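You operate a simulated robot arm through the tools that you are given. There is no shell and no other tool. Be economical: measure what you need, move in short steps, check, and stop when the job is done.

Carry out the task below with a simulated two-armed robot. There is one attempt and no reset: what you move stays moved.

## Task
Put the sesame pastry from the counter on the top of the delivery box. Put the pink cloth on the counter away on the lower shelf of the trolley. Open the small fridge door. The order is free.

Only the result counts: the job must be done as asked and must still hold three seconds after the hand-in. Knocking over, shifting, dropping, spilling or breaking anything else fails it. Flat cloth is picked up by pressing the open fingertips on it (5 to 10 N) and closing them slowly along it; thin cloth reads only 2 to 8 mm in the jaws.

## Robot
Two 7-joint arms with two-finger parallel grippers on one trunk, on a base that drives. Base frame: it is fixed to the floor where the robot stands at the start and does not move with it; the origin is under the middle of the robot, x ahead of it, y to its left, z up; the surface under the hand at the start is at about z = 83. Units: cm, degrees, N and s.
The left shoulder is at the start at [5, 16.5, 110.5], the right one opposite. With the tool pointing down near the work surface each hand reaches from about 24 to 70 cm from the robot's upright axis, wherever it stands, measured 20 degrees to its own side. Places, roughly: lower shelf of the trolley [-130, 30, 60]; pink cloth (8x6x3 cm) [50, -30, 80]; small fridge door [590, -180, 70]; top of the delivery box [160, -200, 40]. Payload 3.91 kg a hand.
The TCP of each hand is the grasp point between the finger pads, 3 cm short of the fingertips. In the tool frame z runs along the fingers and y along their closing line. The gripper opens to 11 cm. The fingers are 2 cm wide and 1 cm thick; the gripper's body (4.8 by 11.2 cm) begins 5.5 cm behind the TCP.
Orientation is that of the tool frame in the base frame, as a unit quaternion [x, y, z, w]. With the fingers straight down and closing along the base's y, the tool's x points along the base's -x, its y along +y and its z along -z.

## Interface
- The arms move only by the tool apply_moves. It takes "left_moves", "right_moves" or both (then of equal length, played together; a hand with none holds still); each is a list of rows, each a list of 7 numbers: the gripper command, from -1 (shut) to 1 (fully open), values between in proportion, then the shift along the tool's x, y, z in cm, then the turn, a rotation vector about the tool's x, y, z in degrees. In form: [[claw, tx, ty, tz, rx, ry, rz], ...]. A call has 1 to 12 rows; each row shifts and turns the commanded pose from where the row before left it, along the tool's axes as they then stand. Rows are played at 5 a second. More than 5 cm and 8.6 degrees between two rows, or a gripper value outside its range, and nothing of the call is played. Where a pose cannot be reached the arm comes as near as it can. A force on the tool above 40 N (or 10 N above the force at the start of the call, whichever is more), or a blocked arm, ends the call early, and 0.2 s more pass. Each finger travels about 4.5 cm/s and halts on what it meets, pressing with about 28 N; the grip force reading is that of the motor and also rises with nothing between the fingers. The clock runs only during rows and for 0.2 s after the last one: add rows that do not move to give the fingers time. It gives the time, the measured TCP pose, the force on the tool (base axes), the opening and the grip force at its end, in the units of the frame above (readings bear some noise), with the torque about the TCP (base axes, N m) and any sound that the robot's microphone picked up.
- Cameras (640 x 400 px; columns grow to the right, rows downward): "scene" is now at [11.37, -2.47, 127.29]; the picture's right is [-0.30, -0.95, 0.00], its down [-0.57, 0.18, -0.80] and it looks along [0.77, -0.24, -0.60] (base axes); focal length 291 px, centre (320, 200). "left" rides on the left gripper at [7.2, -1.7, -10.3] in its tool frame; the picture's right is [0.23, 0.97, 0.00], its down [-0.76, 0.18, -0.62] and it looks along [-0.61, 0.14, 0.78] (tool axes); focal length 222 px, centre (320, 200). "right" rides on the right gripper at [7.2, 1.7, -10.3] in its tool frame; the picture's right is [-0.23, 0.97, 0.00], its down [-0.76, -0.18, -0.62] and it looks along [-0.61, -0.14, 0.78] (tool axes); focal length 222 px, centre (320, 200). There is no depth. A picture from a camera that has moved, and an enlarged one, comes with that camera's place and axes in the base frame and with its lens.
- camera(camera): a new picture of that camera. It takes no simulated time.
- slide_trunk(by): slides the trunk up (or, below 0, down) by that many cm; the arms and the scene camera ride with it, the base frame stays. It gives what a move gives, with no picture.
- base_move(legs): drives the robot by 1 to 6 legs, each [ahead, left, turn to the left] in cm, cm and degrees, along the robot's own axes; the way and the turn of a leg run together, so that a leg with both is an arc; at most 150 cm and 180 degrees a leg. The arms and the cameras ride along, it lands a little off, and it stops where it bumps. It gives what a move gives.
- pan_tilt(pan, tilt): turns the head with the scene camera to pan (to the left, within 80 degrees either way) and tilt (down, from -29 to 69), counted from straight ahead of the robot. It gives what a move gives.
- zoom(camera, box): a new picture of the part [left, top, right, bottom] of that camera's present view, enlarged. It takes no simulated time.
- finish_job(): hands the job in; it is judged then, once.

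Work in short steps. Places have to be worked out from the pictures, the camera data and where the tool is seen: move nearer, look again, correct. Check each grasp and each placing, and mend what went wrong. You have 165 turns and 138 pictures in all, those below and enlarged ones among them. Open the grippers and draw the arms clear of the work before you hand the job in, unless the task says otherwise; then end with one line.

The tools are called after "Call:" as name(argument=value, ...) on one line, values as JSON. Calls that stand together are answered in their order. apply_moves: Moves the arms, as the interface text tells. Its arguments: {"type":"object","properties":{"left_moves":{"type":"array","items":{"type":"array","items":{"type":"number"}}},"right_moves":{"type":"array","items":{"type":"array","items":{"type":"number"}}}},"required":[]} The other tools are called the same way: slide_trunk (by) slides the trunk up or down; base_move (legs) drives the base; pan_tilt (pan, tilt) turns the head that bears the scene camera; camera (camera) takes a picture; zoom (camera, box) takes an enlarged picture of a part of a camera's view; finish_job () hands the job in.

At the start:

```text
time: 0.0
left_tool_pos: [41.56, 2.74, 111.3]
left_tcp_rot: [0.0, 1.0, 0.0, 0.001]
left_force: [0.3, 0.3, 0.1]
left_moment: [-0.02, -0.02, -0.01]
left_finger_gap: 11.02
left_gripper_force: 0.0
right_tool_pos: [42.74, -38.61, 110.05]
right_tcp_rot: [0.0, 1.0, 0.0, -0.001]
right_force: [0.3, -0.1, -0.3]
right_moment: [0.03, 0.04, -0.01]
right_finger_gap: 11.01
right_gripper_force: 0.0
trunk travel left (down, up): [-32.5, 17.8]
robot x, y, heading: [-0.08, 0.14, -0.3]
head pan, tilt: [-17.5, 36.7]
```

scene: 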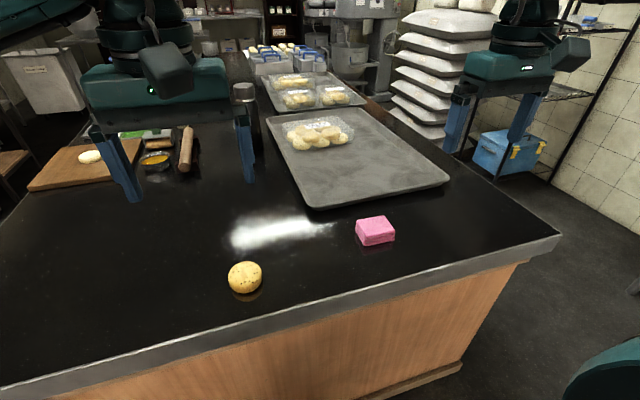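
right: 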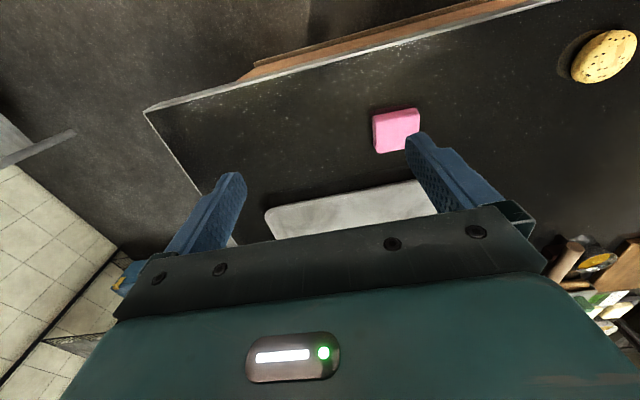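
left: 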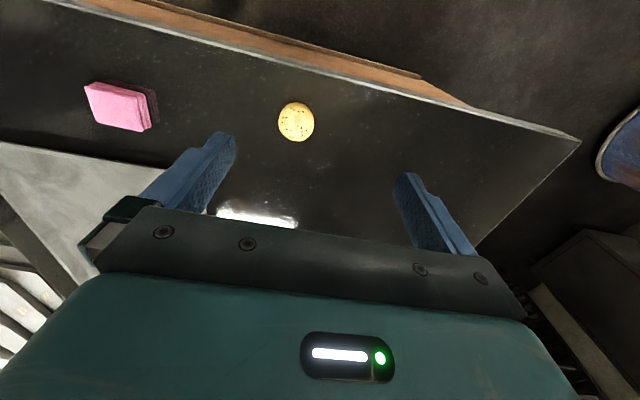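

I place the pastry near [48, 0, 84.5] and the cloth near [52, -27.5, 84.5], and both hand cameras agree. I'll look closer for their orientation.

Call:
zoom(camera="right", box=[340, 80, 460, 180])

Call:
zoom(camera="scene", box=[200, 190, 430, 320])

Call:
pan_tilt(pan=-60, tilt=20)

Call:
camera(camera="scene")

```text
4.00 times, centred on (400, 130) of right
camera zoom: at [35.48, -36.99, 120.44], right [0.23, 0.97, 0.0], down [0.76, -0.18, 0.62], along [0.61, -0.14, -0.78], focal length 888 px, centre (0, 480)
```

zoom: 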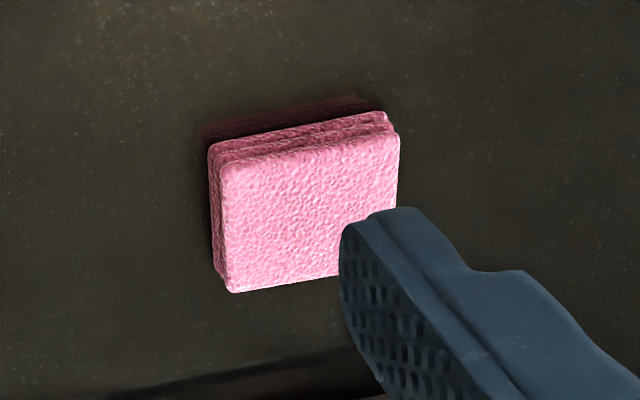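

```text
2.78 times, centred on (315, 255) of scene
camera zoom: at [11.37, -2.47, 127.29], right [-0.3, -0.95, 0.0], down [-0.57, 0.18, -0.8], along [0.77, -0.24, -0.6], focal length 809 px, centre (334, 47)
```

zoom: 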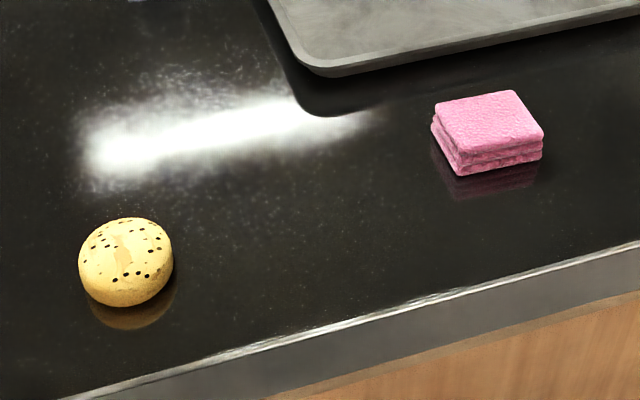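

```text
time: 1.1
left_tool_pos: [41.64, 2.79, 111.32]
left_tcp_rot: [0.0, 1.0, 0.0, 0.0]
left_force: [-0.3, 0.0, 0.2]
left_moment: [0.02, 0.02, 0.01]
left_finger_gap: 11.02
left_gripper_force: 0.0
right_tool_pos: [42.74, -38.61, 110.05]
right_tcp_rot: [0.001, 1.0, 0.0, 0.0]
right_force: [-0.5, -0.3, -0.3]
right_moment: [-0.03, 0.02, 0.01]
right_finger_gap: 10.98
right_gripper_force: 0.1
trunk travel left (down, up): [-32.5, 17.8]
robot x, y, heading: [-0.01, 0.18, -0.2]
head pan, tilt: [-60.0, 20.0]
```

```text
132 pictures are left
camera scene: at [7.72, -7.91, 129.93], right [-0.87, -0.5, 0.0], down [-0.17, 0.3, -0.94], along [0.47, -0.81, -0.34], focal length 291 px, centre (320, 200)
```

scene: 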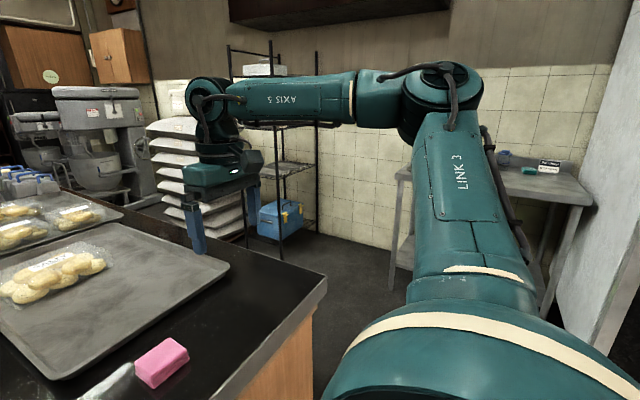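

The delivery box is the blue one on the rack's lower shelf. Both hands now go above their objects.

Call:
apply_moves(left_moves=[[1, -1.6, -0.68, 3, 0, 0, 0], [1, -1.6, -0.68, 3, 0, 0, 0], [1, -1.6, -0.68, 3, 0, 0, 0], [1, -1.6, -0.66, 3, 0, 0, 0], [1, 0, 0, 0, 0, 0, 0]], right_moves=[[1, -2.3, 2.7, 2.5, 0, 0, 0], [1, -2.3, 2.7, 2.5, 0, 0, 0], [1, -2.4, 2.7, 2.5, 0, 0, 0], [1, -2.4, 2.6, 2.5, 0, 0, 0], [1, 0, 0, 0, 0, 0, 0]])

Call:
camera(camera="left")

Call:
camera(camera="right")

```text
time: 2.3
left_tool_pos: [47.95, -0.05, 99.17]
left_tcp_rot: [0.0, 1.0, 0.0, 0.0]
left_force: [0.7, 0.0, 0.1]
left_moment: [0.0, -0.01, 0.0]
left_finger_gap: 10.97
left_gripper_force: 0.1
right_tool_pos: [52.16, -27.68, 100.05]
right_tcp_rot: [0.001, 1.0, 0.001, 0.0]
right_force: [-0.1, -0.7, -0.8]
right_moment: [0.02, 0.0, -0.01]
right_finger_gap: 11.0
right_gripper_force: 0.0
trunk travel left (down, up): [-32.5, 17.8]
robot x, y, heading: [-0.01, 0.2, 0.3]
head pan, tilt: [-60.0, 20.0]
```

```text
131 pictures are left
camera left: at [40.69, -1.72, 109.58], right [-0.23, 0.97, 0.0], down [0.76, 0.18, 0.62], along [0.61, 0.14, -0.78], focal length 222 px, centre (320, 200)
```

left: 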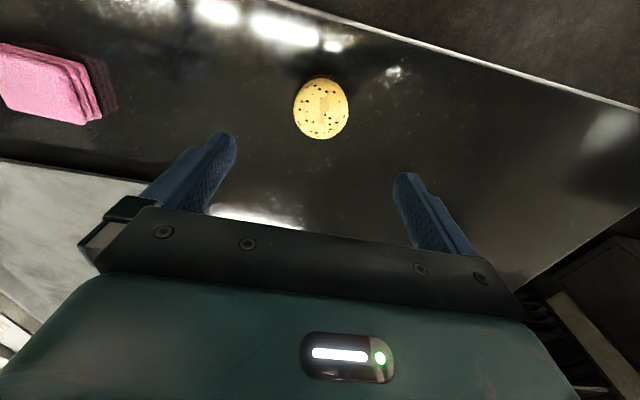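

```text
130 pictures are left
camera right: at [44.89, -26.15, 110.4], right [0.23, 0.97, 0.0], down [0.76, -0.18, 0.62], along [0.61, -0.14, -0.78], focal length 222 px, centre (320, 200)
```

right: 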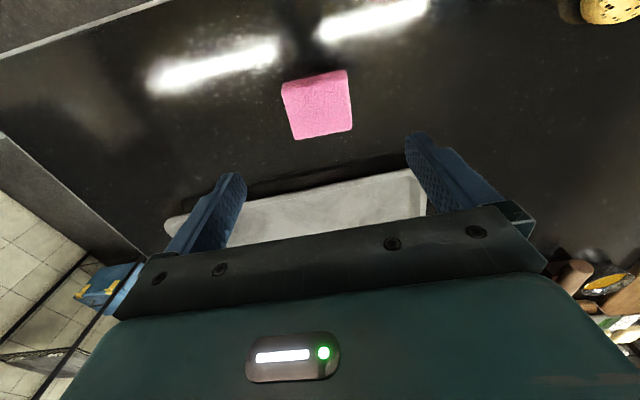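

Positions confirmed. Both hands go down with the tips just above the counter.

Call:
apply_moves(left_moves=[[1, 0, 0, 4, 0, 0, 0], [1, 0, 0, 4, 0, 0, 0], [1, 0, 0, 3, 0, 0, 0], [1, 0, 0, 1.6, 0, 0, 0], [1, 0, 0, 0, 0, 0, 0]], right_moves=[[1, 0.2, 0, 4, 0, 0, 0], [1, 0.2, 0, 4, 0, 0, 0], [1, 0, 0, 3.5, 0, 0, 0], [1, 0, 0, 2, 0, 0, 0], [1, 0, 0, 0, 0, 0, 0]])

Call:
camera(camera="left")

Call:
camera(camera="right")

```text
time: 3.5
left_tool_pos: [47.97, -0.04, 86.72]
left_tcp_rot: [0.0, 1.0, 0.0, 0.001]
left_force: [0.1, 0.4, -0.4]
left_moment: [0.02, 0.0, 0.0]
left_finger_gap: 10.99
left_gripper_force: 0.2
right_tool_pos: [51.8, -27.88, 86.49]
right_tcp_rot: [0.0, 1.0, 0.0, 0.0]
right_force: [0.1, 0.5, 0.0]
right_moment: [-0.03, -0.03, 0.01]
right_finger_gap: 11.02
right_gripper_force: 0.0
trunk travel left (down, up): [-32.5, 17.8]
robot x, y, heading: [0.06, -0.22, -0.2]
head pan, tilt: [-60.0, 20.0]
```

```text
129 pictures are left
camera left: at [40.84, -1.74, 97.09], right [-0.23, 0.97, 0.0], down [0.76, 0.18, 0.62], along [0.61, 0.14, -0.78], focal length 222 px, centre (320, 200)
```

left: 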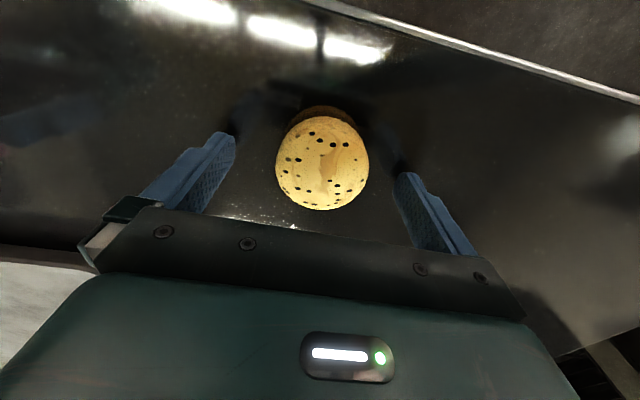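

```text
128 pictures are left
camera right: at [44.55, -26.19, 97.0], right [0.23, 0.97, 0.0], down [0.76, -0.18, 0.62], along [0.61, -0.14, -0.78], focal length 222 px, centre (320, 200)
```

right: 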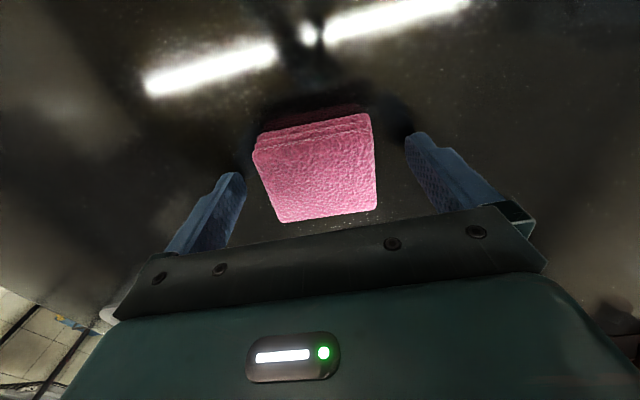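

Both objects sit between the fingers. I'll close both, going gently on the pastry.

Call:
apply_moves(left_moves=[[0.5, 0, 0, 0, 0, 0, 0], [0.2, 0, 0, 0, 0, 0, 0], [0.0, 0, 0, 0, 0, 0, 0], [-0.1, 0, 0, 0, 0, 0, 0], [-0.2, 0, 0, 0, 0, 0, 0], [-0.2, 0, 0, 0, 0, 0, 0], [-0.2, 0, 0, 0, 0, 0, 0]], right_moves=[[0.5, 0, 0, 0, 0, 0, 0], [0.2, 0, 0, 0, 0, 0, 0], [0.0, 0, 0, 0, 0, 0, 0], [-0.3, 0, 0, 0, 0, 0, 0], [-0.6, 0, 0, 0, 0, 0, 0], [-1, 0, 0, 0, 0, 0, 0], [-1, 0, 0, 0, 0, 0, 0]])

```text
time: 5.1
left_tool_pos: [48.08, 0.04, 86.68]
left_tcp_rot: [0.001, 1.0, -0.001, 0.0]
left_force: [0.8, 0.4, 0.0]
left_moment: [0.01, 0.0, 0.01]
left_finger_gap: 5.93
left_gripper_force: 28.0
right_tool_pos: [51.92, -27.82, 86.6]
right_tcp_rot: [0.0, 1.0, 0.0, 0.0]
right_force: [-0.2, -0.3, -0.3]
right_moment: [0.03, 0.03, 0.01]
right_finger_gap: 7.11
right_gripper_force: 28.3
trunk travel left (down, up): [-32.5, 17.8]
robot x, y, heading: [0.16, -0.07, 0.2]
head pan, tilt: [-60.0, 20.0]
```

Both are gripped (5.9 and 7.1 cm). I'll lift and draw the hands in clear of the counter, then check.

Call:
apply_moves(left_moves=[[-0.2, 0, 0, -2, 0, 0, 0], [-0.2, 0, 0, -4, 0, 0, 0], [-0.2, 0, 0, -4.5, 0, 0, 0], [-0.2, 0, 0, -4.5, 0, 0, 0], [-0.2, 3, 2, -2, 0, 0, 0], [-0.2, 3, 2, 0, 0, 0, 0], [-0.2, 3, 2, 0, 0, 0, 0], [-0.2, 0, 0, 0, 0, 0, 0]], right_moves=[[-1, 0, 0, -2, 0, 0, 0], [-1, 0, 0, -4, 0, 0, 0], [-1, 0, 0, -4.5, 0, 0, 0], [-1, 0, 0, -4.5, 0, 0, 0], [-1, 3, 0, -2, 0, 0, 0], [-1, 3, 0, 0, 0, 0, 0], [-1, 3, 0, 0, 0, 0, 0], [-1, 0, 0, 0, 0, 0, 0]])

Call:
camera(camera="left")

Call:
camera(camera="right")

Call:
pan_tilt(pan=-75, tilt=40)

Call:
camera(camera="scene")

Call:
pan_tilt(pan=70, tilt=30)

Call:
camera(camera="scene")

```text
time: 6.9
left_tool_pos: [38.93, 6.03, 103.63]
left_tcp_rot: [0.001, 1.0, 0.0, 0.0]
left_force: [0.7, 0.5, -1.2]
left_moment: [-0.04, 0.01, 0.03]
left_finger_gap: 5.87
left_gripper_force: 27.7
right_tool_pos: [42.56, -27.84, 103.54]
right_tcp_rot: [0.0, 1.0, 0.0, 0.0]
right_force: [0.3, -1.0, -1.0]
right_moment: [0.03, 0.0, 0.0]
right_finger_gap: 7.06
right_gripper_force: 28.2
trunk travel left (down, up): [-32.5, 17.8]
robot x, y, heading: [0.08, 0.06, -0.0]
head pan, tilt: [-60.0, 20.0]
```

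```text
127 pictures are left
camera left: at [31.63, 4.36, 114.01], right [-0.23, 0.97, 0.0], down [0.76, 0.18, 0.62], along [0.61, 0.14, -0.78], focal length 222 px, centre (320, 200)
```

left: 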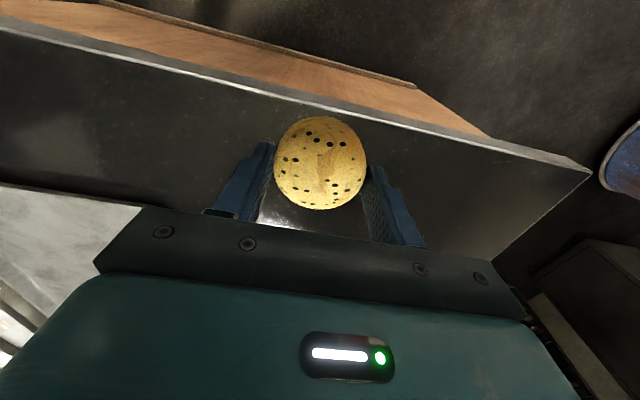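

```text
126 pictures are left
camera right: at [35.28, -26.26, 113.9], right [0.23, 0.97, 0.0], down [0.76, -0.18, 0.62], along [0.61, -0.14, -0.78], focal length 222 px, centre (320, 200)
```

right: 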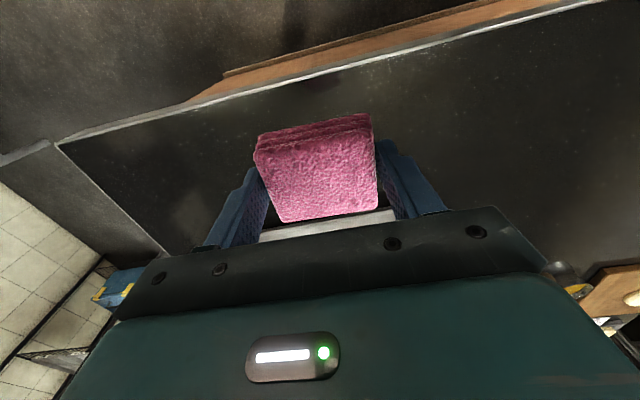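

```text
time: 7.7
left_tool_pos: [38.82, 6.03, 103.49]
left_tcp_rot: [0.0, 1.0, 0.0, 0.0]
left_force: [-0.3, -1.0, 0.1]
left_moment: [-0.03, 0.01, -0.03]
left_finger_gap: 5.88
left_gripper_force: 27.7
right_tool_pos: [42.7, -27.82, 103.55]
right_tcp_rot: [0.0, 1.0, 0.0, 0.0]
right_force: [-0.3, -0.4, -1.6]
right_moment: [0.05, -0.01, -0.01]
right_finger_gap: 7.07
right_gripper_force: 27.7
trunk travel left (down, up): [-32.5, 17.8]
robot x, y, heading: [0.33, -0.14, -0.2]
head pan, tilt: [-75.0, 40.0]
```

```text
125 pictures are left
camera scene: at [5.27, -8.06, 126.8], right [-0.97, -0.26, 0.0], down [-0.17, 0.62, -0.77], along [0.2, -0.74, -0.64], focal length 291 px, centre (320, 200)
```

scene: 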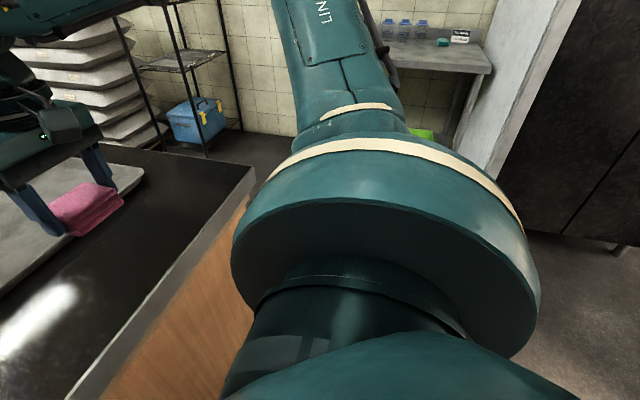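

```text
time: 10.0
left_tool_pos: [38.77, 6.06, 103.58]
left_tcp_rot: [0.0, 1.0, 0.0, 0.0]
left_force: [-0.6, 0.5, -1.7]
left_moment: [-0.01, -0.01, -0.01]
left_finger_gap: 5.89
left_gripper_force: 28.0
right_tool_pos: [42.72, -27.86, 103.43]
right_tcp_rot: [0.0, 1.0, 0.0, 0.0]
right_force: [-0.7, -0.4, -0.5]
right_moment: [-0.01, 0.0, -0.01]
right_finger_gap: 7.1
right_gripper_force: 28.0
trunk travel left (down, up): [-32.5, 17.8]
robot x, y, heading: [0.1, -0.0, 0.1]
head pan, tilt: [70.0, 30.0]
```

```text
124 pictures are left
camera scene: at [6.16, 8.65, 128.32], right [0.94, -0.34, 0.0], down [-0.17, -0.47, -0.87], along [0.3, 0.81, -0.5], focal length 291 px, centre (320, 200)
```

scene: 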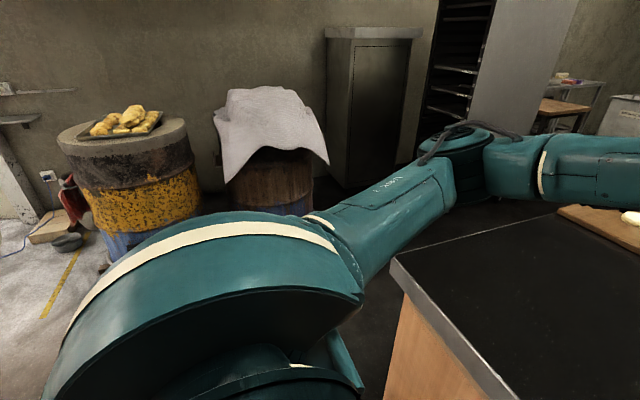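

Both held. I'll back 35 cm off the counter and turn left to see behind.

Call:
base_move(legs=[[-35, 0, 0], [0, 0, 90]])

Call:
pan_tilt(pan=60, tilt=30)

Call:
camera(camera="scene")

Call:
pan_tilt(pan=10, tilt=30)

Call:
camera(camera="scene")

```text
time: 16.2
left_tool_pos: [-42.39, 38.77, 103.67]
left_tcp_rot: [0.715, -0.699, -0.001, 0.0]
left_force: [-0.2, 0.1, -0.4]
left_moment: [0.01, 0.0, -0.01]
left_finger_gap: 5.85
left_gripper_force: 28.8
right_tool_pos: [-8.53, 43.12, 103.42]
right_tcp_rot: [0.715, -0.699, -0.001, 0.0]
right_force: [-0.2, -0.1, -1.0]
right_moment: [-0.02, 0.0, -0.01]
right_finger_gap: 7.08
right_gripper_force: 28.0
trunk travel left (down, up): [-32.5, 17.8]
robot x, y, heading: [-35.44, 0.2, 90.9]
head pan, tilt: [70.0, 30.0]
```

```text
time: 16.9
left_tool_pos: [-42.33, 38.72, 103.62]
left_tcp_rot: [0.715, -0.7, 0.0, 0.0]
left_force: [-0.5, 0.9, 0.2]
left_moment: [0.0, 0.0, 0.0]
left_finger_gap: 5.88
left_gripper_force: 28.1
right_tool_pos: [-8.46, 43.23, 103.51]
right_tcp_rot: [0.715, -0.7, 0.0, 0.0]
right_force: [0.3, -0.8, -0.6]
right_moment: [0.02, 0.0, 0.01]
right_finger_gap: 7.09
right_gripper_force: 28.5
trunk travel left (down, up): [-32.5, 17.8]
robot x, y, heading: [-35.45, -0.29, 91.3]
head pan, tilt: [60.0, 30.0]
```

```text
123 pictures are left
camera scene: at [-43.2, 7.4, 128.32], right [0.48, 0.88, 0.0], down [0.44, -0.24, -0.87], along [-0.76, 0.42, -0.5], focal length 291 px, centre (320, 200)
```

scene: 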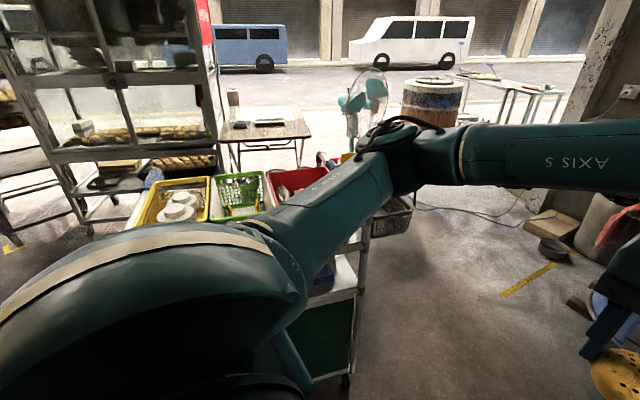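

```text
time: 18.1
left_tool_pos: [-42.31, 38.7, 103.55]
left_tcp_rot: [0.715, -0.699, 0.0, 0.0]
left_force: [0.2, 0.5, -2.4]
left_moment: [-0.01, 0.0, -0.05]
left_finger_gap: 5.89
left_gripper_force: 28.3
right_tool_pos: [-8.47, 43.18, 103.62]
right_tcp_rot: [0.715, -0.699, 0.0, 0.0]
right_force: [0.0, -1.0, 0.7]
right_moment: [0.01, -0.02, 0.0]
right_finger_gap: 7.1
right_gripper_force: 28.2
trunk travel left (down, up): [-32.5, 17.8]
robot x, y, heading: [-35.3, -0.24, 91.3]
head pan, tilt: [10.0, 30.0]
```

```text
122 pictures are left
camera scene: at [-37.04, 11.93, 128.32], right [0.98, 0.2, 0.0], down [0.1, -0.49, -0.87], along [-0.17, 0.85, -0.5], focal length 291 px, centre (320, 200)
```

scene: 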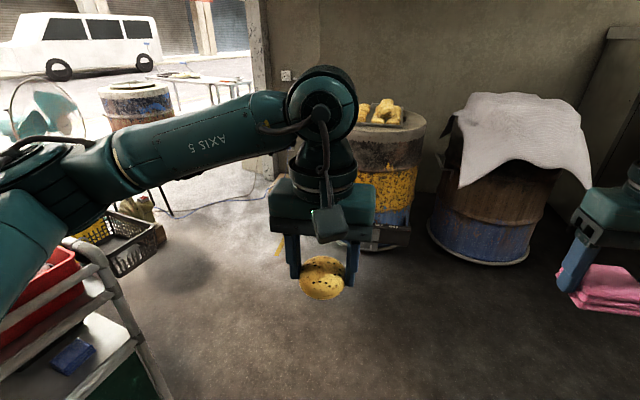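

Trolley long side runs along y, with its front near x = -90. I'll move away from it a bit, turn to face it and look.

Call:
base_move(legs=[[0, -25, 0], [0, 0, 89]])

Call:
pan_tilt(pan=0, tilt=30)

Call:
camera(camera="scene")

Call:
camera(camera="right")

```text
time: 24.6
left_tool_pos: [-49.26, -6.12, 103.51]
left_tcp_rot: [1.0, 0.005, 0.0, 0.0]
left_force: [0.3, 0.3, 0.0]
left_moment: [0.0, 0.01, -0.01]
left_finger_gap: 5.88
left_gripper_force: 28.0
right_tool_pos: [-53.49, 27.86, 103.53]
right_tcp_rot: [1.0, 0.006, 0.0, 0.0]
right_force: [-0.3, 0.4, -0.5]
right_moment: [-0.02, -0.03, 0.0]
right_finger_gap: 7.09
right_gripper_force: 28.0
trunk travel left (down, up): [-32.5, 17.8]
robot x, y, heading: [-10.46, 0.61, -179.4]
head pan, tilt: [10.0, 30.0]
```

```text
time: 25.4
left_tool_pos: [-49.21, -5.93, 103.59]
left_tcp_rot: [1.0, 0.007, 0.0, 0.0]
left_force: [-0.3, 0.5, -1.3]
left_moment: [-0.02, 0.02, 0.03]
left_finger_gap: 5.84
left_gripper_force: 27.7
right_tool_pos: [-53.25, 27.95, 103.48]
right_tcp_rot: [1.0, 0.006, 0.0, 0.0]
right_force: [0.2, -0.2, -0.4]
right_moment: [0.01, 0.03, -0.05]
right_finger_gap: 7.09
right_gripper_force: 27.8
trunk travel left (down, up): [-32.5, 17.8]
robot x, y, heading: [-10.58, 0.76, -179.2]
head pan, tilt: [0.0, 30.0]
```

```text
121 pictures are left
camera scene: at [-22.31, 0.54, 128.32], right [-0.01, 1.0, 0.0], down [0.5, 0.01, -0.87], along [-0.87, -0.01, -0.5], focal length 291 px, centre (320, 200)
```

scene: 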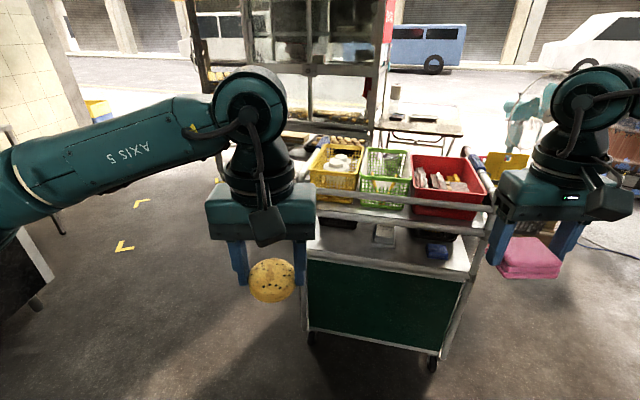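

```text
120 pictures are left
camera right: at [-46.18, 26.25, 113.91], right [-0.21, -0.98, 0.0], down [-0.76, 0.17, 0.62], along [-0.61, 0.13, -0.78], focal length 222 px, centre (320, 200)
```

right: 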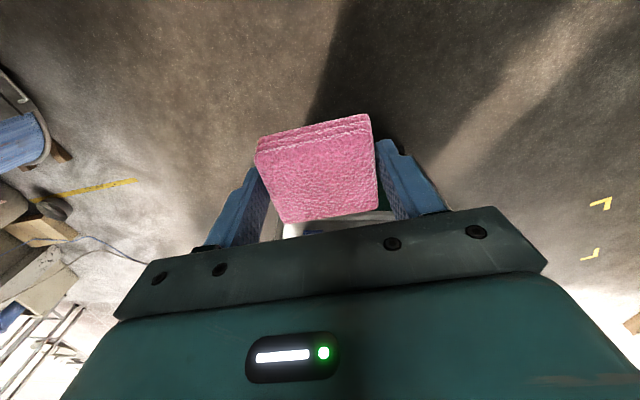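

The lower shelf is the steel deck above the green cabinet. Zooming in to see free space and clearance.

Call:
zoom(camera="scene", box=[290, 140, 510, 280])

```text
2.86 times, centred on (400, 210) of scene
camera zoom: at [-22.31, 0.54, 128.32], right [-0.01, 1.0, 0.0], down [0.5, 0.01, -0.87], along [-0.87, -0.01, -0.5], focal length 831 px, centre (91, 171)
```

zoom: 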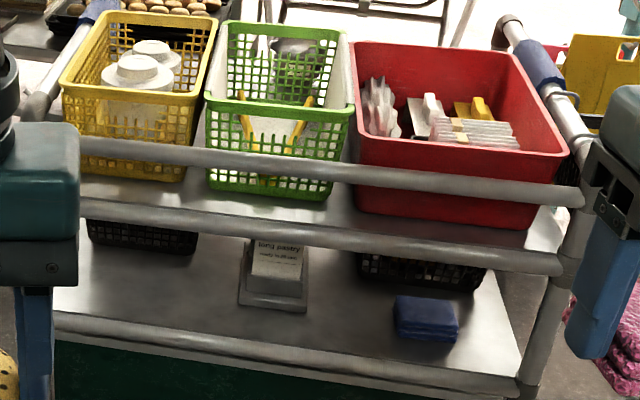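

Free deck is at the front left, around [-108, 7, 60], and there is about 18 cm of clearance under the top deck. I'll line up with the trolley (heading about 165) at a standoff first.

Call:
base_move(legs=[[0, 0, -15.8], [15, 39, 0]])

Call:
apply_moves(left_moves=[[-0.2, 1.5, 1, -3, 0, 0, 0], [-0.2, 1.5, 1, -3, 0, 0, 0], [-0.2, 1, 1, -3, 0, 0, 0], [-0.2, 1, 1, -3, 0, 0, 0], [-0.2, 0, 1, -3, 0, 0, 0], [-0.2, 0, 1, -3, 0, 0, 0], [-0.2, 0, 1, 0, 0, 0, 0], [-0.2, 0, 1, 0, 0, 0, 0]], right_moves=[[-1, 0, 0, 0, 0, -7.5, 0], [-1, 0, 0, 0, 0, -7.5, 0], [-1, 0, 0, 0, 0, -7.5, 0], [-1, 0, 0, 0, 0, -7.5, 0], [-1, 0, 0, 0, 0, -7.5, 0], [-1, 0, 0, 0, 0, -7.5, 0], [-1, 0, 0, 0, 0, -7.5, 0], [-1, 0, 0, 0, 0, -7.5, 0]])

Call:
camera(camera="scene")

```text
time: 30.2
left_tool_pos: [-73.78, -28.32, 103.5]
left_tcp_rot: [0.991, -0.131, -0.001, 0.0]
left_force: [0.8, -1.3, -1.8]
left_moment: [0.0, 0.01, -0.01]
left_finger_gap: 5.88
left_gripper_force: 27.5
right_tool_pos: [-68.65, 5.54, 103.55]
right_tcp_rot: [0.991, -0.13, 0.001, 0.0]
right_force: [-0.3, 0.2, -1.5]
right_moment: [0.05, 0.05, 0.01]
right_finger_gap: 7.07
right_gripper_force: 27.7
trunk travel left (down, up): [-32.5, 17.8]
robot x, y, heading: [-34.69, -32.34, 165.1]
head pan, tilt: [0.0, 30.0]
```

```text
time: 32.0
left_tool_pos: [-71.01, -37.12, 121.65]
left_tcp_rot: [0.991, -0.13, 0.001, 0.0]
left_force: [-0.1, 0.4, -1.6]
left_moment: [0.01, 0.01, -0.03]
left_finger_gap: 5.82
left_gripper_force: 27.9
right_tool_pos: [-69.3, 6.04, 103.66]
right_tcp_rot: [0.859, -0.113, -0.494, -0.064]
right_force: [0.7, 1.1, 0.6]
right_moment: [-0.01, -0.02, -0.04]
right_finger_gap: 7.08
right_gripper_force: 28.2
right hand out of reach, approached as far as the arm can: row 8
trunk travel left (down, up): [-32.5, 17.8]
robot x, y, heading: [-34.67, -32.55, 164.9]
head pan, tilt: [0.0, 30.0]
```

```text
118 pictures are left
camera scene: at [-46.12, -29.13, 128.32], right [0.26, 0.97, 0.0], down [0.48, -0.13, -0.87], along [-0.84, 0.22, -0.5], focal length 291 px, centre (320, 200)
```

scene: 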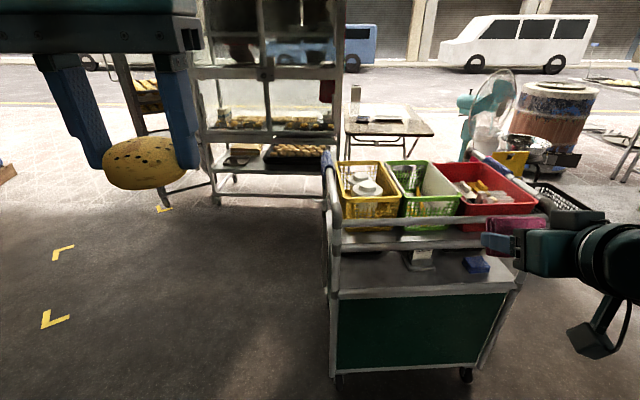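

Aligned well. Zooming on the shelf to refine the target from this view.

Call:
zoom(camera="scene", box=[320, 180, 540, 310])

```text
2.91 times, centred on (430, 245) of scene
camera zoom: at [-46.12, -29.13, 128.32], right [0.26, 0.97, 0.0], down [0.48, -0.13, -0.87], along [-0.84, 0.22, -0.5], focal length 846 px, centre (0, 69)
```

zoom: 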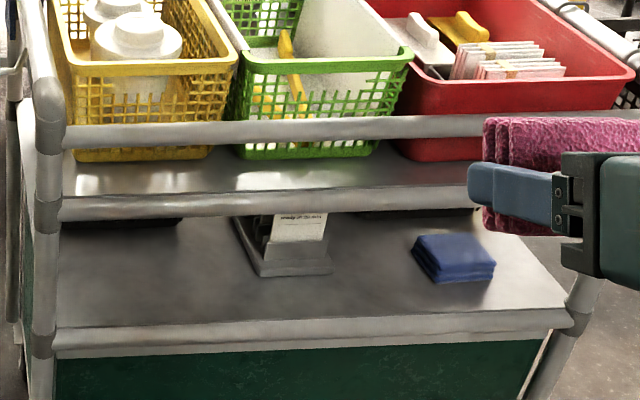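

The target spot is about 16 cm right of the robot axis, just behind the front bar, with the bar at z≈61 and the top-deck bar underside at ≈76.5. I'll move the right hand to a pre-insert pose, lower the trunk and drive 10 cm nearer.

Call:
apply_moves(right_moves=[[-1, 0.72, 2, 1.24, 0, 0, 0], [-1, 0.72, 2, 1.24, 0, 0, 0], [-1, 0.72, 2, 1.24, 0, 0, 0], [-1, 0.72, 2, 1.24, 0, 0, 0], [-1, 0.72, 2, 1.24, 0, 0, 0], [-1, 0.72, 2, 1.24, 0, 0, 0]])

Call:
slide_trunk(by=-27)

Call:
apply_moves(right_moves=[[-1, -3.06, 0, 1.77, 0, 0, 0], [-1, -3.06, 0, 1.77, 0, 0, 0], [-1, -2, 0, 1.15, 0, 0, 0], [-1, 0, 0, 0, 0, 0, 0]])

Call:
camera(camera="scene")

Call:
camera(camera="right")

```text
time: 33.4
left_tool_pos: [-71.06, -37.18, 121.59]
left_tcp_rot: [0.991, -0.13, 0.0, 0.0]
left_force: [0.2, 0.5, -1.0]
left_moment: [0.02, 0.0, -0.02]
left_finger_gap: 5.82
left_gripper_force: 27.2
right_tool_pos: [-76.61, -4.58, 96.1]
right_tcp_rot: [0.859, -0.114, -0.494, -0.064]
right_force: [-0.7, 1.3, -0.4]
right_moment: [0.01, -0.04, 0.0]
right_finger_gap: 7.09
right_gripper_force: 27.5
trunk travel left (down, up): [-32.5, 17.8]
robot x, y, heading: [-34.54, -32.75, 165.1]
head pan, tilt: [0.0, 30.0]
```

```text
time: 36.1
left_tool_pos: [-70.95, -37.21, 94.71]
left_tcp_rot: [0.991, -0.131, 0.001, 0.0]
left_force: [-0.2, -0.9, -0.8]
left_moment: [-0.01, -0.03, 0.03]
left_finger_gap: 5.82
left_gripper_force: 28.0
right_tool_pos: [-76.52, -4.64, 69.12]
right_tcp_rot: [0.858, -0.114, -0.496, -0.065]
right_force: [-0.2, -0.8, -0.6]
right_moment: [0.01, 0.01, -0.02]
right_finger_gap: 7.09
right_gripper_force: 28.0
trunk travel left (down, up): [-5.5, 44.8]
robot x, y, heading: [-34.77, -32.54, 164.8]
head pan, tilt: [0.0, 30.0]
```

```text
time: 37.1
left_tool_pos: [-71.05, -37.17, 94.63]
left_tcp_rot: [0.991, -0.13, 0.0, 0.0]
left_force: [-0.5, 0.1, -0.6]
left_moment: [-0.02, 0.01, -0.05]
left_finger_gap: 5.86
left_gripper_force: 28.5
right_tool_pos: [-84.28, -2.52, 73.85]
right_tcp_rot: [0.859, -0.114, -0.495, -0.065]
right_force: [-0.2, 0.5, -0.4]
right_moment: [-0.02, 0.02, -0.01]
right_finger_gap: 7.11
right_gripper_force: 28.1
trunk travel left (down, up): [-5.5, 44.8]
robot x, y, heading: [-35.0, -32.38, 164.9]
head pan, tilt: [0.0, 30.0]
```

```text
116 pictures are left
camera scene: at [-46.1, -29.15, 101.32], right [0.26, 0.97, 0.0], down [0.48, -0.13, -0.87], along [-0.84, 0.22, -0.5], focal length 291 px, centre (320, 200)
```

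scene: 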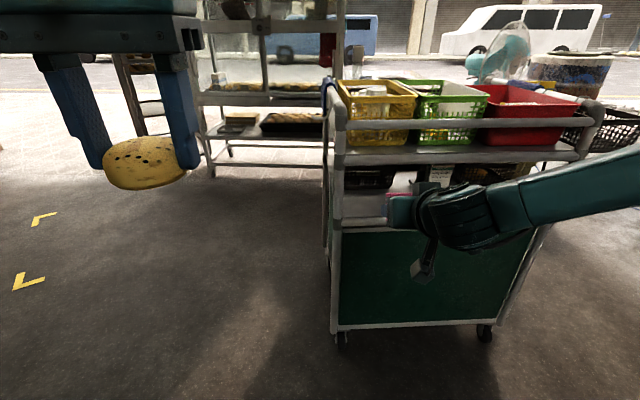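

```text
115 pictures are left
camera right: at [-72.68, -7.46, 72.85], right [-0.36, -0.91, 0.2], down [0.2, 0.13, 0.97], along [-0.91, 0.39, 0.13], focal length 222 px, centre (320, 200)
```

right: 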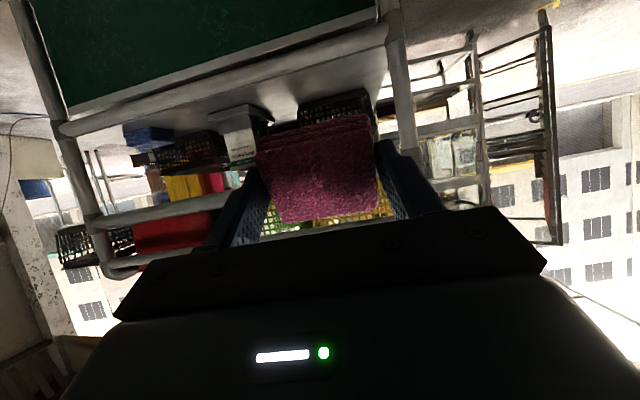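

The tool tilted with the camera on its underside, which suits this, and the hand is at forward 55, right 16, z 74. I'll drive 8 cm nearer, then check from the hand camera.

Call:
base_move(legs=[[8, 0, 0]])

Call:
camera(camera="right")

Call:
zoom(camera="scene", box=[300, 100, 560, 270])

```text
time: 38.2
left_tool_pos: [-78.73, -35.01, 94.69]
left_tcp_rot: [0.991, -0.131, 0.0, -0.001]
left_force: [-1.0, 0.2, -0.3]
left_moment: [0.02, 0.02, -0.01]
left_finger_gap: 5.88
left_gripper_force: 27.6
right_tool_pos: [-92.03, -0.4, 73.93]
right_tcp_rot: [0.858, -0.114, -0.496, -0.066]
right_force: [0.3, 0.5, -0.2]
right_moment: [0.0, -0.04, 0.0]
right_finger_gap: 7.09
right_gripper_force: 28.2
trunk travel left (down, up): [-5.5, 44.8]
robot x, y, heading: [-42.23, -30.26, 164.9]
head pan, tilt: [0.0, 30.0]
```

```text
114 pictures are left
camera right: at [-80.33, -5.39, 72.82], right [-0.36, -0.91, 0.2], down [0.2, 0.13, 0.97], along [-0.91, 0.39, 0.13], focal length 222 px, centre (320, 200)
```

right: 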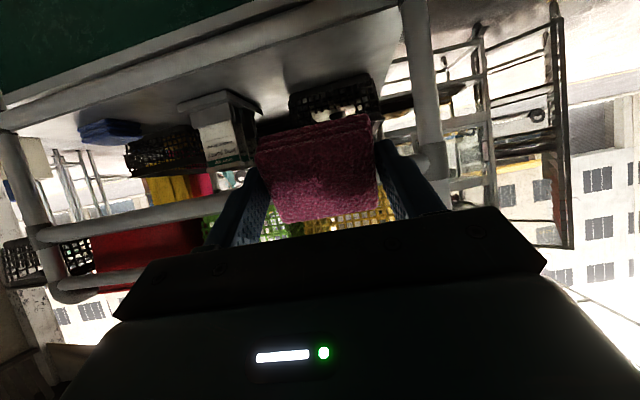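

```text
2.35 times, centred on (430, 185) of scene
camera zoom: at [-53.78, -27.09, 101.32], right [0.26, 0.97, 0.0], down [0.48, -0.13, -0.87], along [-0.84, 0.22, -0.5], focal length 684 px, centre (61, 235)
```

zoom: 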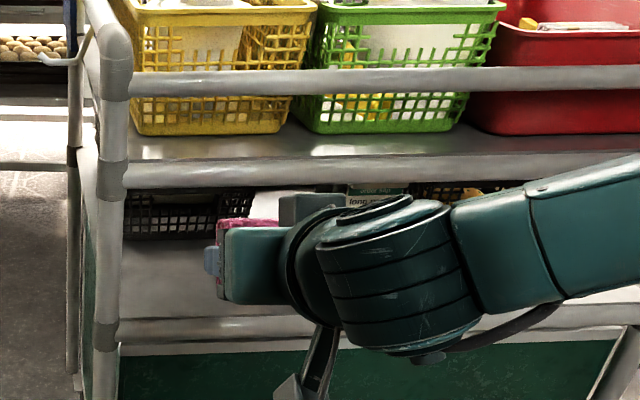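

Clear line in. I'll lower to z≈67.7 and slide forward between the bars.

Call:
apply_moves(right_moves=[[-1, 2.7, 0, 1.56, 0, 0, 0], [-1, 2.7, 0, 1.56, 0, 0, 0], [-1, -1.3, 0, 2.27, 0, 0, 0], [-1, -1.3, 0, 2.27, 0, 0, 0], [-1, -1.3, 0, 2.27, 0, 0, 0], [-1, 0, 0, 0, 0, 0, 0]])

Call:
camera(camera="right")

Call:
zoom(camera="scene", box=[300, 100, 560, 270])

```text
time: 39.6
left_tool_pos: [-78.75, -35.07, 94.67]
left_tcp_rot: [0.991, -0.131, 0.0, 0.0]
left_force: [0.4, -0.1, -0.9]
left_moment: [0.04, 0.02, -0.03]
left_finger_gap: 5.84
left_gripper_force: 28.5
right_tool_pos: [-98.22, 2.91, 68.9]
right_tcp_rot: [0.859, -0.113, -0.495, -0.065]
right_force: [0.1, -0.5, 0.2]
right_moment: [0.01, -0.05, 0.01]
right_finger_gap: 7.09
right_gripper_force: 27.9
right hand out of reach, approached as far as the arm can: row 4, 5
trunk travel left (down, up): [-5.5, 44.8]
robot x, y, heading: [-42.45, -30.28, 165.0]
head pan, tilt: [0.0, 30.0]
```

```text
112 pictures are left
camera right: at [-86.42, -1.97, 67.87], right [-0.36, -0.91, 0.2], down [0.2, 0.13, 0.97], along [-0.91, 0.39, 0.13], focal length 222 px, centre (320, 200)
```

right: 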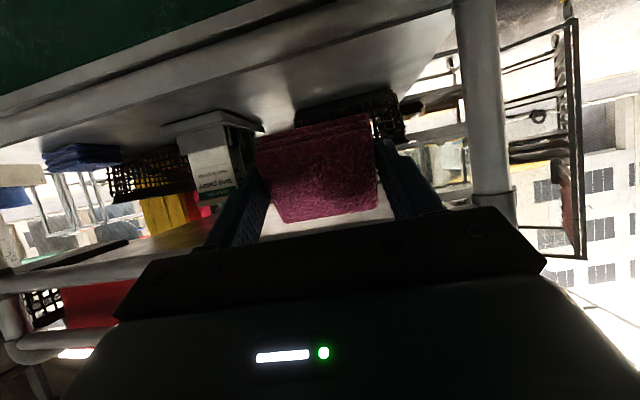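

```text
2.35 times, centred on (430, 185) of scene
camera zoom: at [-53.79, -27.09, 101.32], right [0.26, 0.97, 0.0], down [0.48, -0.13, -0.87], along [-0.84, 0.22, -0.5], focal length 684 px, centre (61, 235)
```

zoom: 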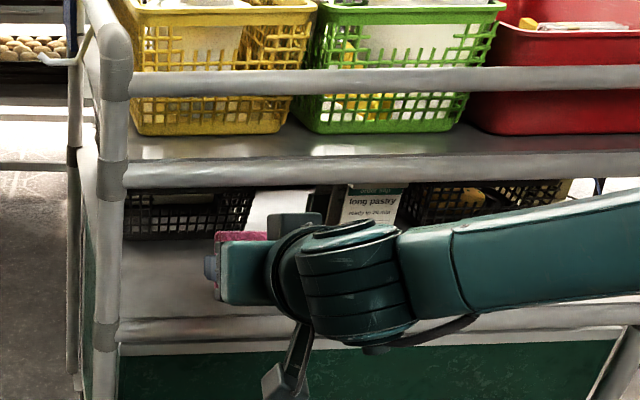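

The arm's reach ends here, so the base must do the rest. I'll draw the hand back 3 cm and set its height before driving in.

Call:
apply_moves(right_moves=[[-1, 1.5, 0.5, -2.6, 0, 0, 0], [-1, 0, 0, 0, 0, 0, 0]])

```text
time: 40.2
left_tool_pos: [-78.73, -35.16, 94.79]
left_tcp_rot: [0.992, -0.13, 0.0, 0.0]
left_force: [0.3, -0.3, -0.9]
left_moment: [0.0, -0.04, 0.0]
left_finger_gap: 5.83
left_gripper_force: 28.0
right_tool_pos: [-95.26, 1.68, 68.93]
right_tcp_rot: [0.858, -0.112, -0.497, -0.064]
right_force: [0.0, 0.3, 0.3]
right_moment: [0.0, 0.0, 0.01]
right_finger_gap: 7.09
right_gripper_force: 27.6
trunk travel left (down, up): [-5.5, 44.8]
robot x, y, heading: [-42.83, -30.48, 164.9]
head pan, tilt: [0.0, 30.0]
```

Call:
apply_moves(right_moves=[[-1, 1.13, 0, 0.65, 0, 0, 0], [-1, 0, 0, 0, 0, 0, 0]])

Call:
base_move(legs=[[6, 0, 0]])

Call:
camera(camera="right")

Call:
zoom(camera="scene", box=[300, 100, 560, 270])

```text
time: 40.8
left_tool_pos: [-78.7, -35.18, 94.67]
left_tcp_rot: [0.991, -0.13, 0.0, 0.001]
left_force: [0.3, 0.5, 0.1]
left_moment: [-0.01, 0.01, 0.02]
left_finger_gap: 5.81
left_gripper_force: 28.2
right_tool_pos: [-95.11, 1.74, 67.58]
right_tcp_rot: [0.859, -0.113, -0.496, -0.065]
right_force: [0.4, -0.3, -1.0]
right_moment: [0.03, 0.03, -0.02]
right_finger_gap: 7.08
right_gripper_force: 28.2
trunk travel left (down, up): [-5.5, 44.8]
robot x, y, heading: [-41.69, -30.37, 165.1]
head pan, tilt: [0.0, 30.0]
```

```text
time: 41.8
left_tool_pos: [-84.31, -33.57, 94.54]
left_tcp_rot: [0.991, -0.131, 0.0, 0.0]
left_force: [0.5, -0.4, -0.3]
left_moment: [0.02, 0.01, 0.0]
left_finger_gap: 5.84
left_gripper_force: 27.9
right_tool_pos: [-100.93, 3.19, 67.56]
right_tcp_rot: [0.858, -0.113, -0.496, -0.065]
right_force: [0.2, 0.2, -0.6]
right_moment: [-0.03, -0.01, -0.01]
right_finger_gap: 7.08
right_gripper_force: 27.8
trunk travel left (down, up): [-5.5, 44.8]
robot x, y, heading: [-48.07, -28.97, 165.0]
head pan, tilt: [0.0, 30.0]
```

```text
110 pictures are left
camera right: at [-89.24, -1.75, 66.5], right [-0.36, -0.91, 0.2], down [0.2, 0.13, 0.97], along [-0.91, 0.39, 0.13], focal length 222 px, centre (320, 200)
```

right: 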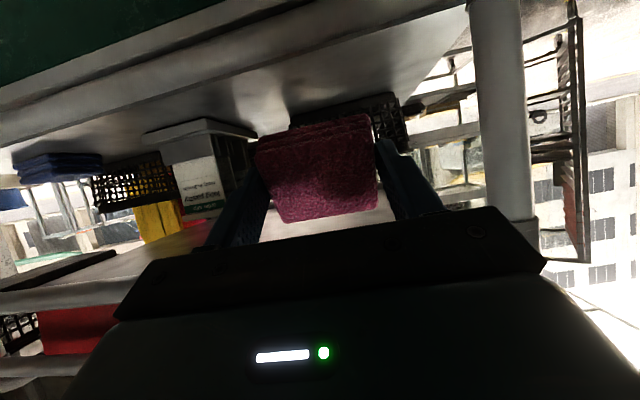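

```text
2.35 times, centred on (430, 185) of scene
camera zoom: at [-59.51, -25.56, 101.32], right [0.26, 0.97, 0.0], down [0.48, -0.13, -0.87], along [-0.84, 0.22, -0.5], focal length 684 px, centre (61, 235)
```

zoom: 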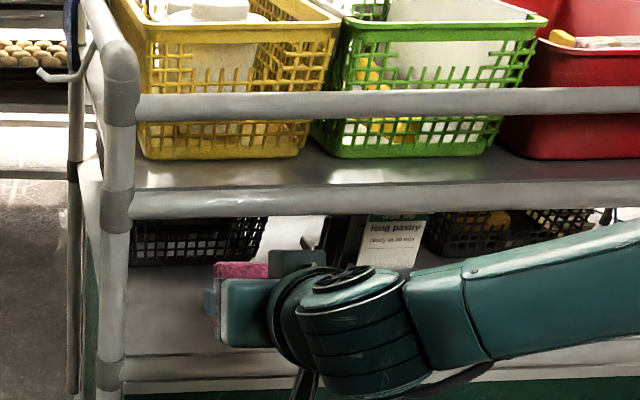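

Heights are good, and the fingers are passing over the lower bar and under the upper one. Driving 6 cm more.

Call:
base_move(legs=[[6, 0, 0]])

Call:
camera(camera="right")

Call:
zoom(camera="scene", box=[300, 100, 560, 270])

```text
time: 42.7
left_tool_pos: [-90.11, -32.03, 94.65]
left_tcp_rot: [0.991, -0.131, 0.0, 0.0]
left_force: [0.5, -0.2, -0.6]
left_moment: [0.01, -0.02, -0.01]
left_finger_gap: 5.81
left_gripper_force: 28.4
right_tool_pos: [-106.66, 4.66, 67.54]
right_tcp_rot: [0.858, -0.113, -0.496, -0.065]
right_force: [0.2, 1.0, 0.1]
right_moment: [0.01, 0.0, -0.02]
right_finger_gap: 7.08
right_gripper_force: 28.3
trunk travel left (down, up): [-5.5, 44.8]
robot x, y, heading: [-54.1, -27.25, 165.0]
head pan, tilt: [0.0, 30.0]
```

```text
108 pictures are left
camera right: at [-95.02, -0.24, 66.5], right [-0.36, -0.91, 0.2], down [0.2, 0.13, 0.97], along [-0.91, 0.39, 0.13], focal length 222 px, centre (320, 200)
```

right: 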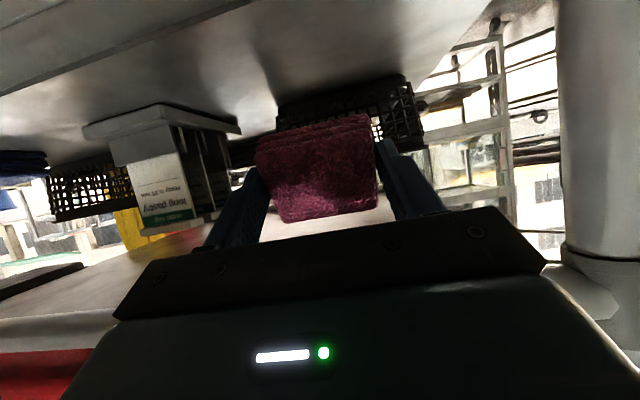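

```text
2.35 times, centred on (430, 185) of scene
camera zoom: at [-65.28, -24.02, 101.32], right [0.26, 0.97, 0.0], down [0.48, -0.13, -0.87], along [-0.84, 0.22, -0.5], focal length 684 px, centre (61, 235)
```

zoom: 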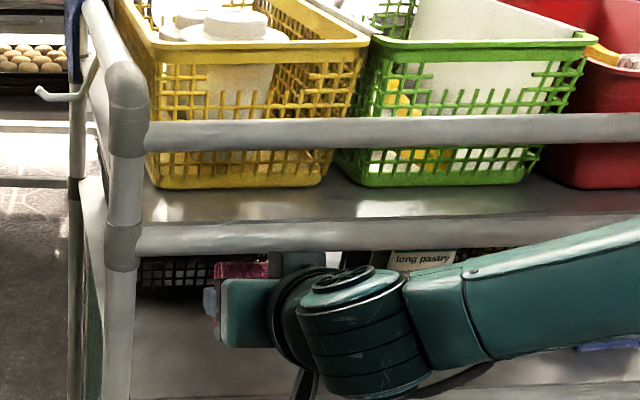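

I'll go 2 cm further in, then lower the cloth until it touches.

Call:
base_move(legs=[[2, 0, 0]])

Call:
apply_moves(right_moves=[[-1, 0.87, 0, 0.5, 0, 0, 0], [-1, 0.87, 0, 0.5, 0, 0, 0], [-1, 0.43, 0, 0.25, 0, 0, 0], [-1, 0, 0, 0, 0, 0, 0]])

Call:
camera(camera="right")

```text
time: 43.5
left_tool_pos: [-91.19, -31.76, 94.53]
left_tcp_rot: [0.991, -0.131, 0.001, 0.0]
left_force: [0.5, -0.5, -1.7]
left_moment: [0.02, -0.02, -0.02]
left_finger_gap: 5.85
left_gripper_force: 28.2
right_tool_pos: [-107.48, 4.98, 67.43]
right_tcp_rot: [0.86, -0.112, -0.494, -0.063]
right_force: [0.5, 0.6, -0.8]
right_moment: [0.02, 0.0, -0.01]
right_finger_gap: 7.06
right_gripper_force: 27.8
trunk travel left (down, up): [-5.5, 44.8]
robot x, y, heading: [-54.71, -26.62, 165.1]
head pan, tilt: [0.0, 30.0]
stopped in leg 1: the robot was blocked; the commanded pose is now the measured one
```

```text
time: 44.5
left_tool_pos: [-91.3, -31.68, 94.58]
left_tcp_rot: [0.991, -0.131, 0.0, 0.0]
left_force: [0.5, 0.4, -0.8]
left_moment: [-0.01, 0.0, 0.03]
left_finger_gap: 5.86
left_gripper_force: 27.9
right_tool_pos: [-106.87, 5.39, 65.41]
right_tcp_rot: [0.86, -0.112, -0.494, -0.063]
right_force: [0.4, -0.1, -1.1]
right_moment: [-0.02, -0.04, 0.0]
right_finger_gap: 7.08
right_gripper_force: 28.3
right hand out of reach, approached as far as the arm can: row 2
trunk travel left (down, up): [-5.5, 44.8]
robot x, y, heading: [-54.79, -26.82, 165.0]
head pan, tilt: [0.0, 30.0]
```

```text
106 pictures are left
camera right: at [-95.25, 0.51, 64.44], right [-0.36, -0.91, 0.2], down [0.19, 0.13, 0.97], along [-0.91, 0.39, 0.13], focal length 222 px, centre (320, 200)
```

right: 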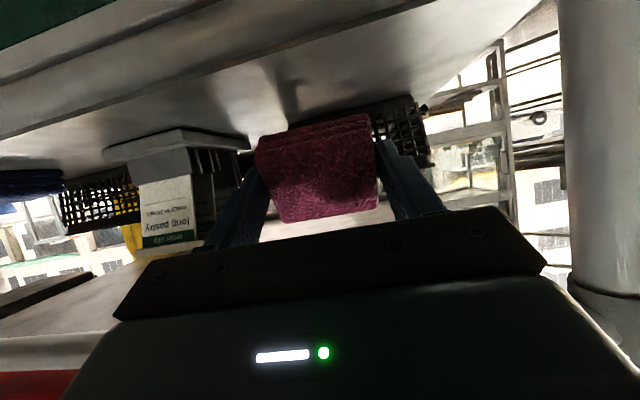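

The base bumped the trolley's front, so I'll back off 1 cm and use the trunk to lower the rest.

Call:
base_move(legs=[[-1, 0, 0]])

Call:
slide_trunk(by=-1.0)

Call:
camera(camera="right")

Call:
camera(camera="scene")

```text
time: 45.3
left_tool_pos: [-90.23, -31.95, 94.54]
left_tcp_rot: [0.991, -0.13, 0.001, -0.001]
left_force: [0.4, -0.7, -1.4]
left_moment: [0.01, 0.01, -0.02]
left_finger_gap: 5.83
left_gripper_force: 27.6
right_tool_pos: [-105.96, 5.19, 65.42]
right_tcp_rot: [0.86, -0.113, -0.494, -0.064]
right_force: [0.4, 0.1, -1.2]
right_moment: [0.01, -0.02, 0.01]
right_finger_gap: 7.1
right_gripper_force: 28.2
trunk travel left (down, up): [-5.5, 44.8]
robot x, y, heading: [-53.3, -27.09, 165.0]
head pan, tilt: [0.0, 30.0]
```

```text
time: 45.9
left_tool_pos: [-90.28, -32.01, 93.62]
left_tcp_rot: [0.991, -0.132, 0.001, 0.0]
left_force: [0.7, 0.0, -0.8]
left_moment: [0.0, 0.02, 0.0]
left_finger_gap: 5.82
left_gripper_force: 28.3
right_tool_pos: [-106.0, 5.19, 64.57]
right_tcp_rot: [0.86, -0.112, -0.494, -0.063]
right_force: [0.0, -0.9, 0.2]
right_moment: [-0.03, 0.02, 0.01]
right_finger_gap: 7.1
right_gripper_force: 28.0
trunk travel left (down, up): [-4.5, 45.8]
robot x, y, heading: [-53.79, -26.94, 164.9]
head pan, tilt: [0.0, 30.0]
```

```text
105 pictures are left
camera right: at [-94.29, 0.25, 63.46], right [-0.36, -0.91, 0.2], down [0.2, 0.13, 0.97], along [-0.91, 0.39, 0.13], focal length 222 px, centre (320, 200)
```

right: 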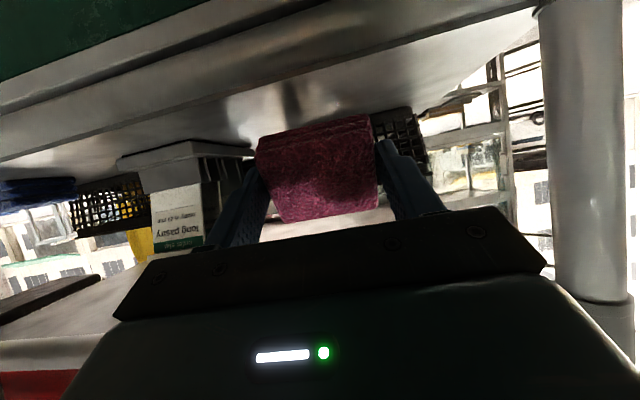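

```text
104 pictures are left
camera scene: at [-65.32, -24.0, 100.32], right [0.26, 0.97, 0.0], down [0.48, -0.13, -0.87], along [-0.84, 0.22, -0.5], focal length 291 px, centre (320, 200)
```

scene: 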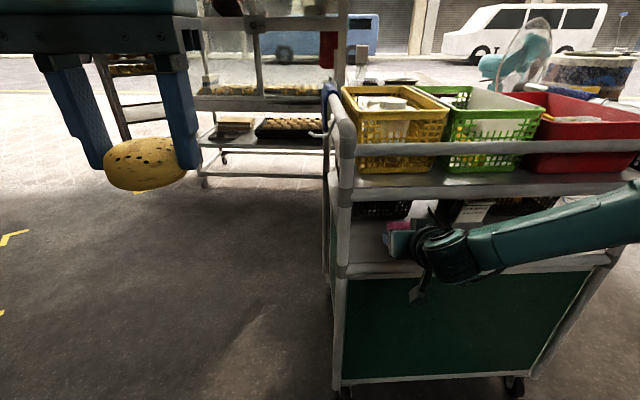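

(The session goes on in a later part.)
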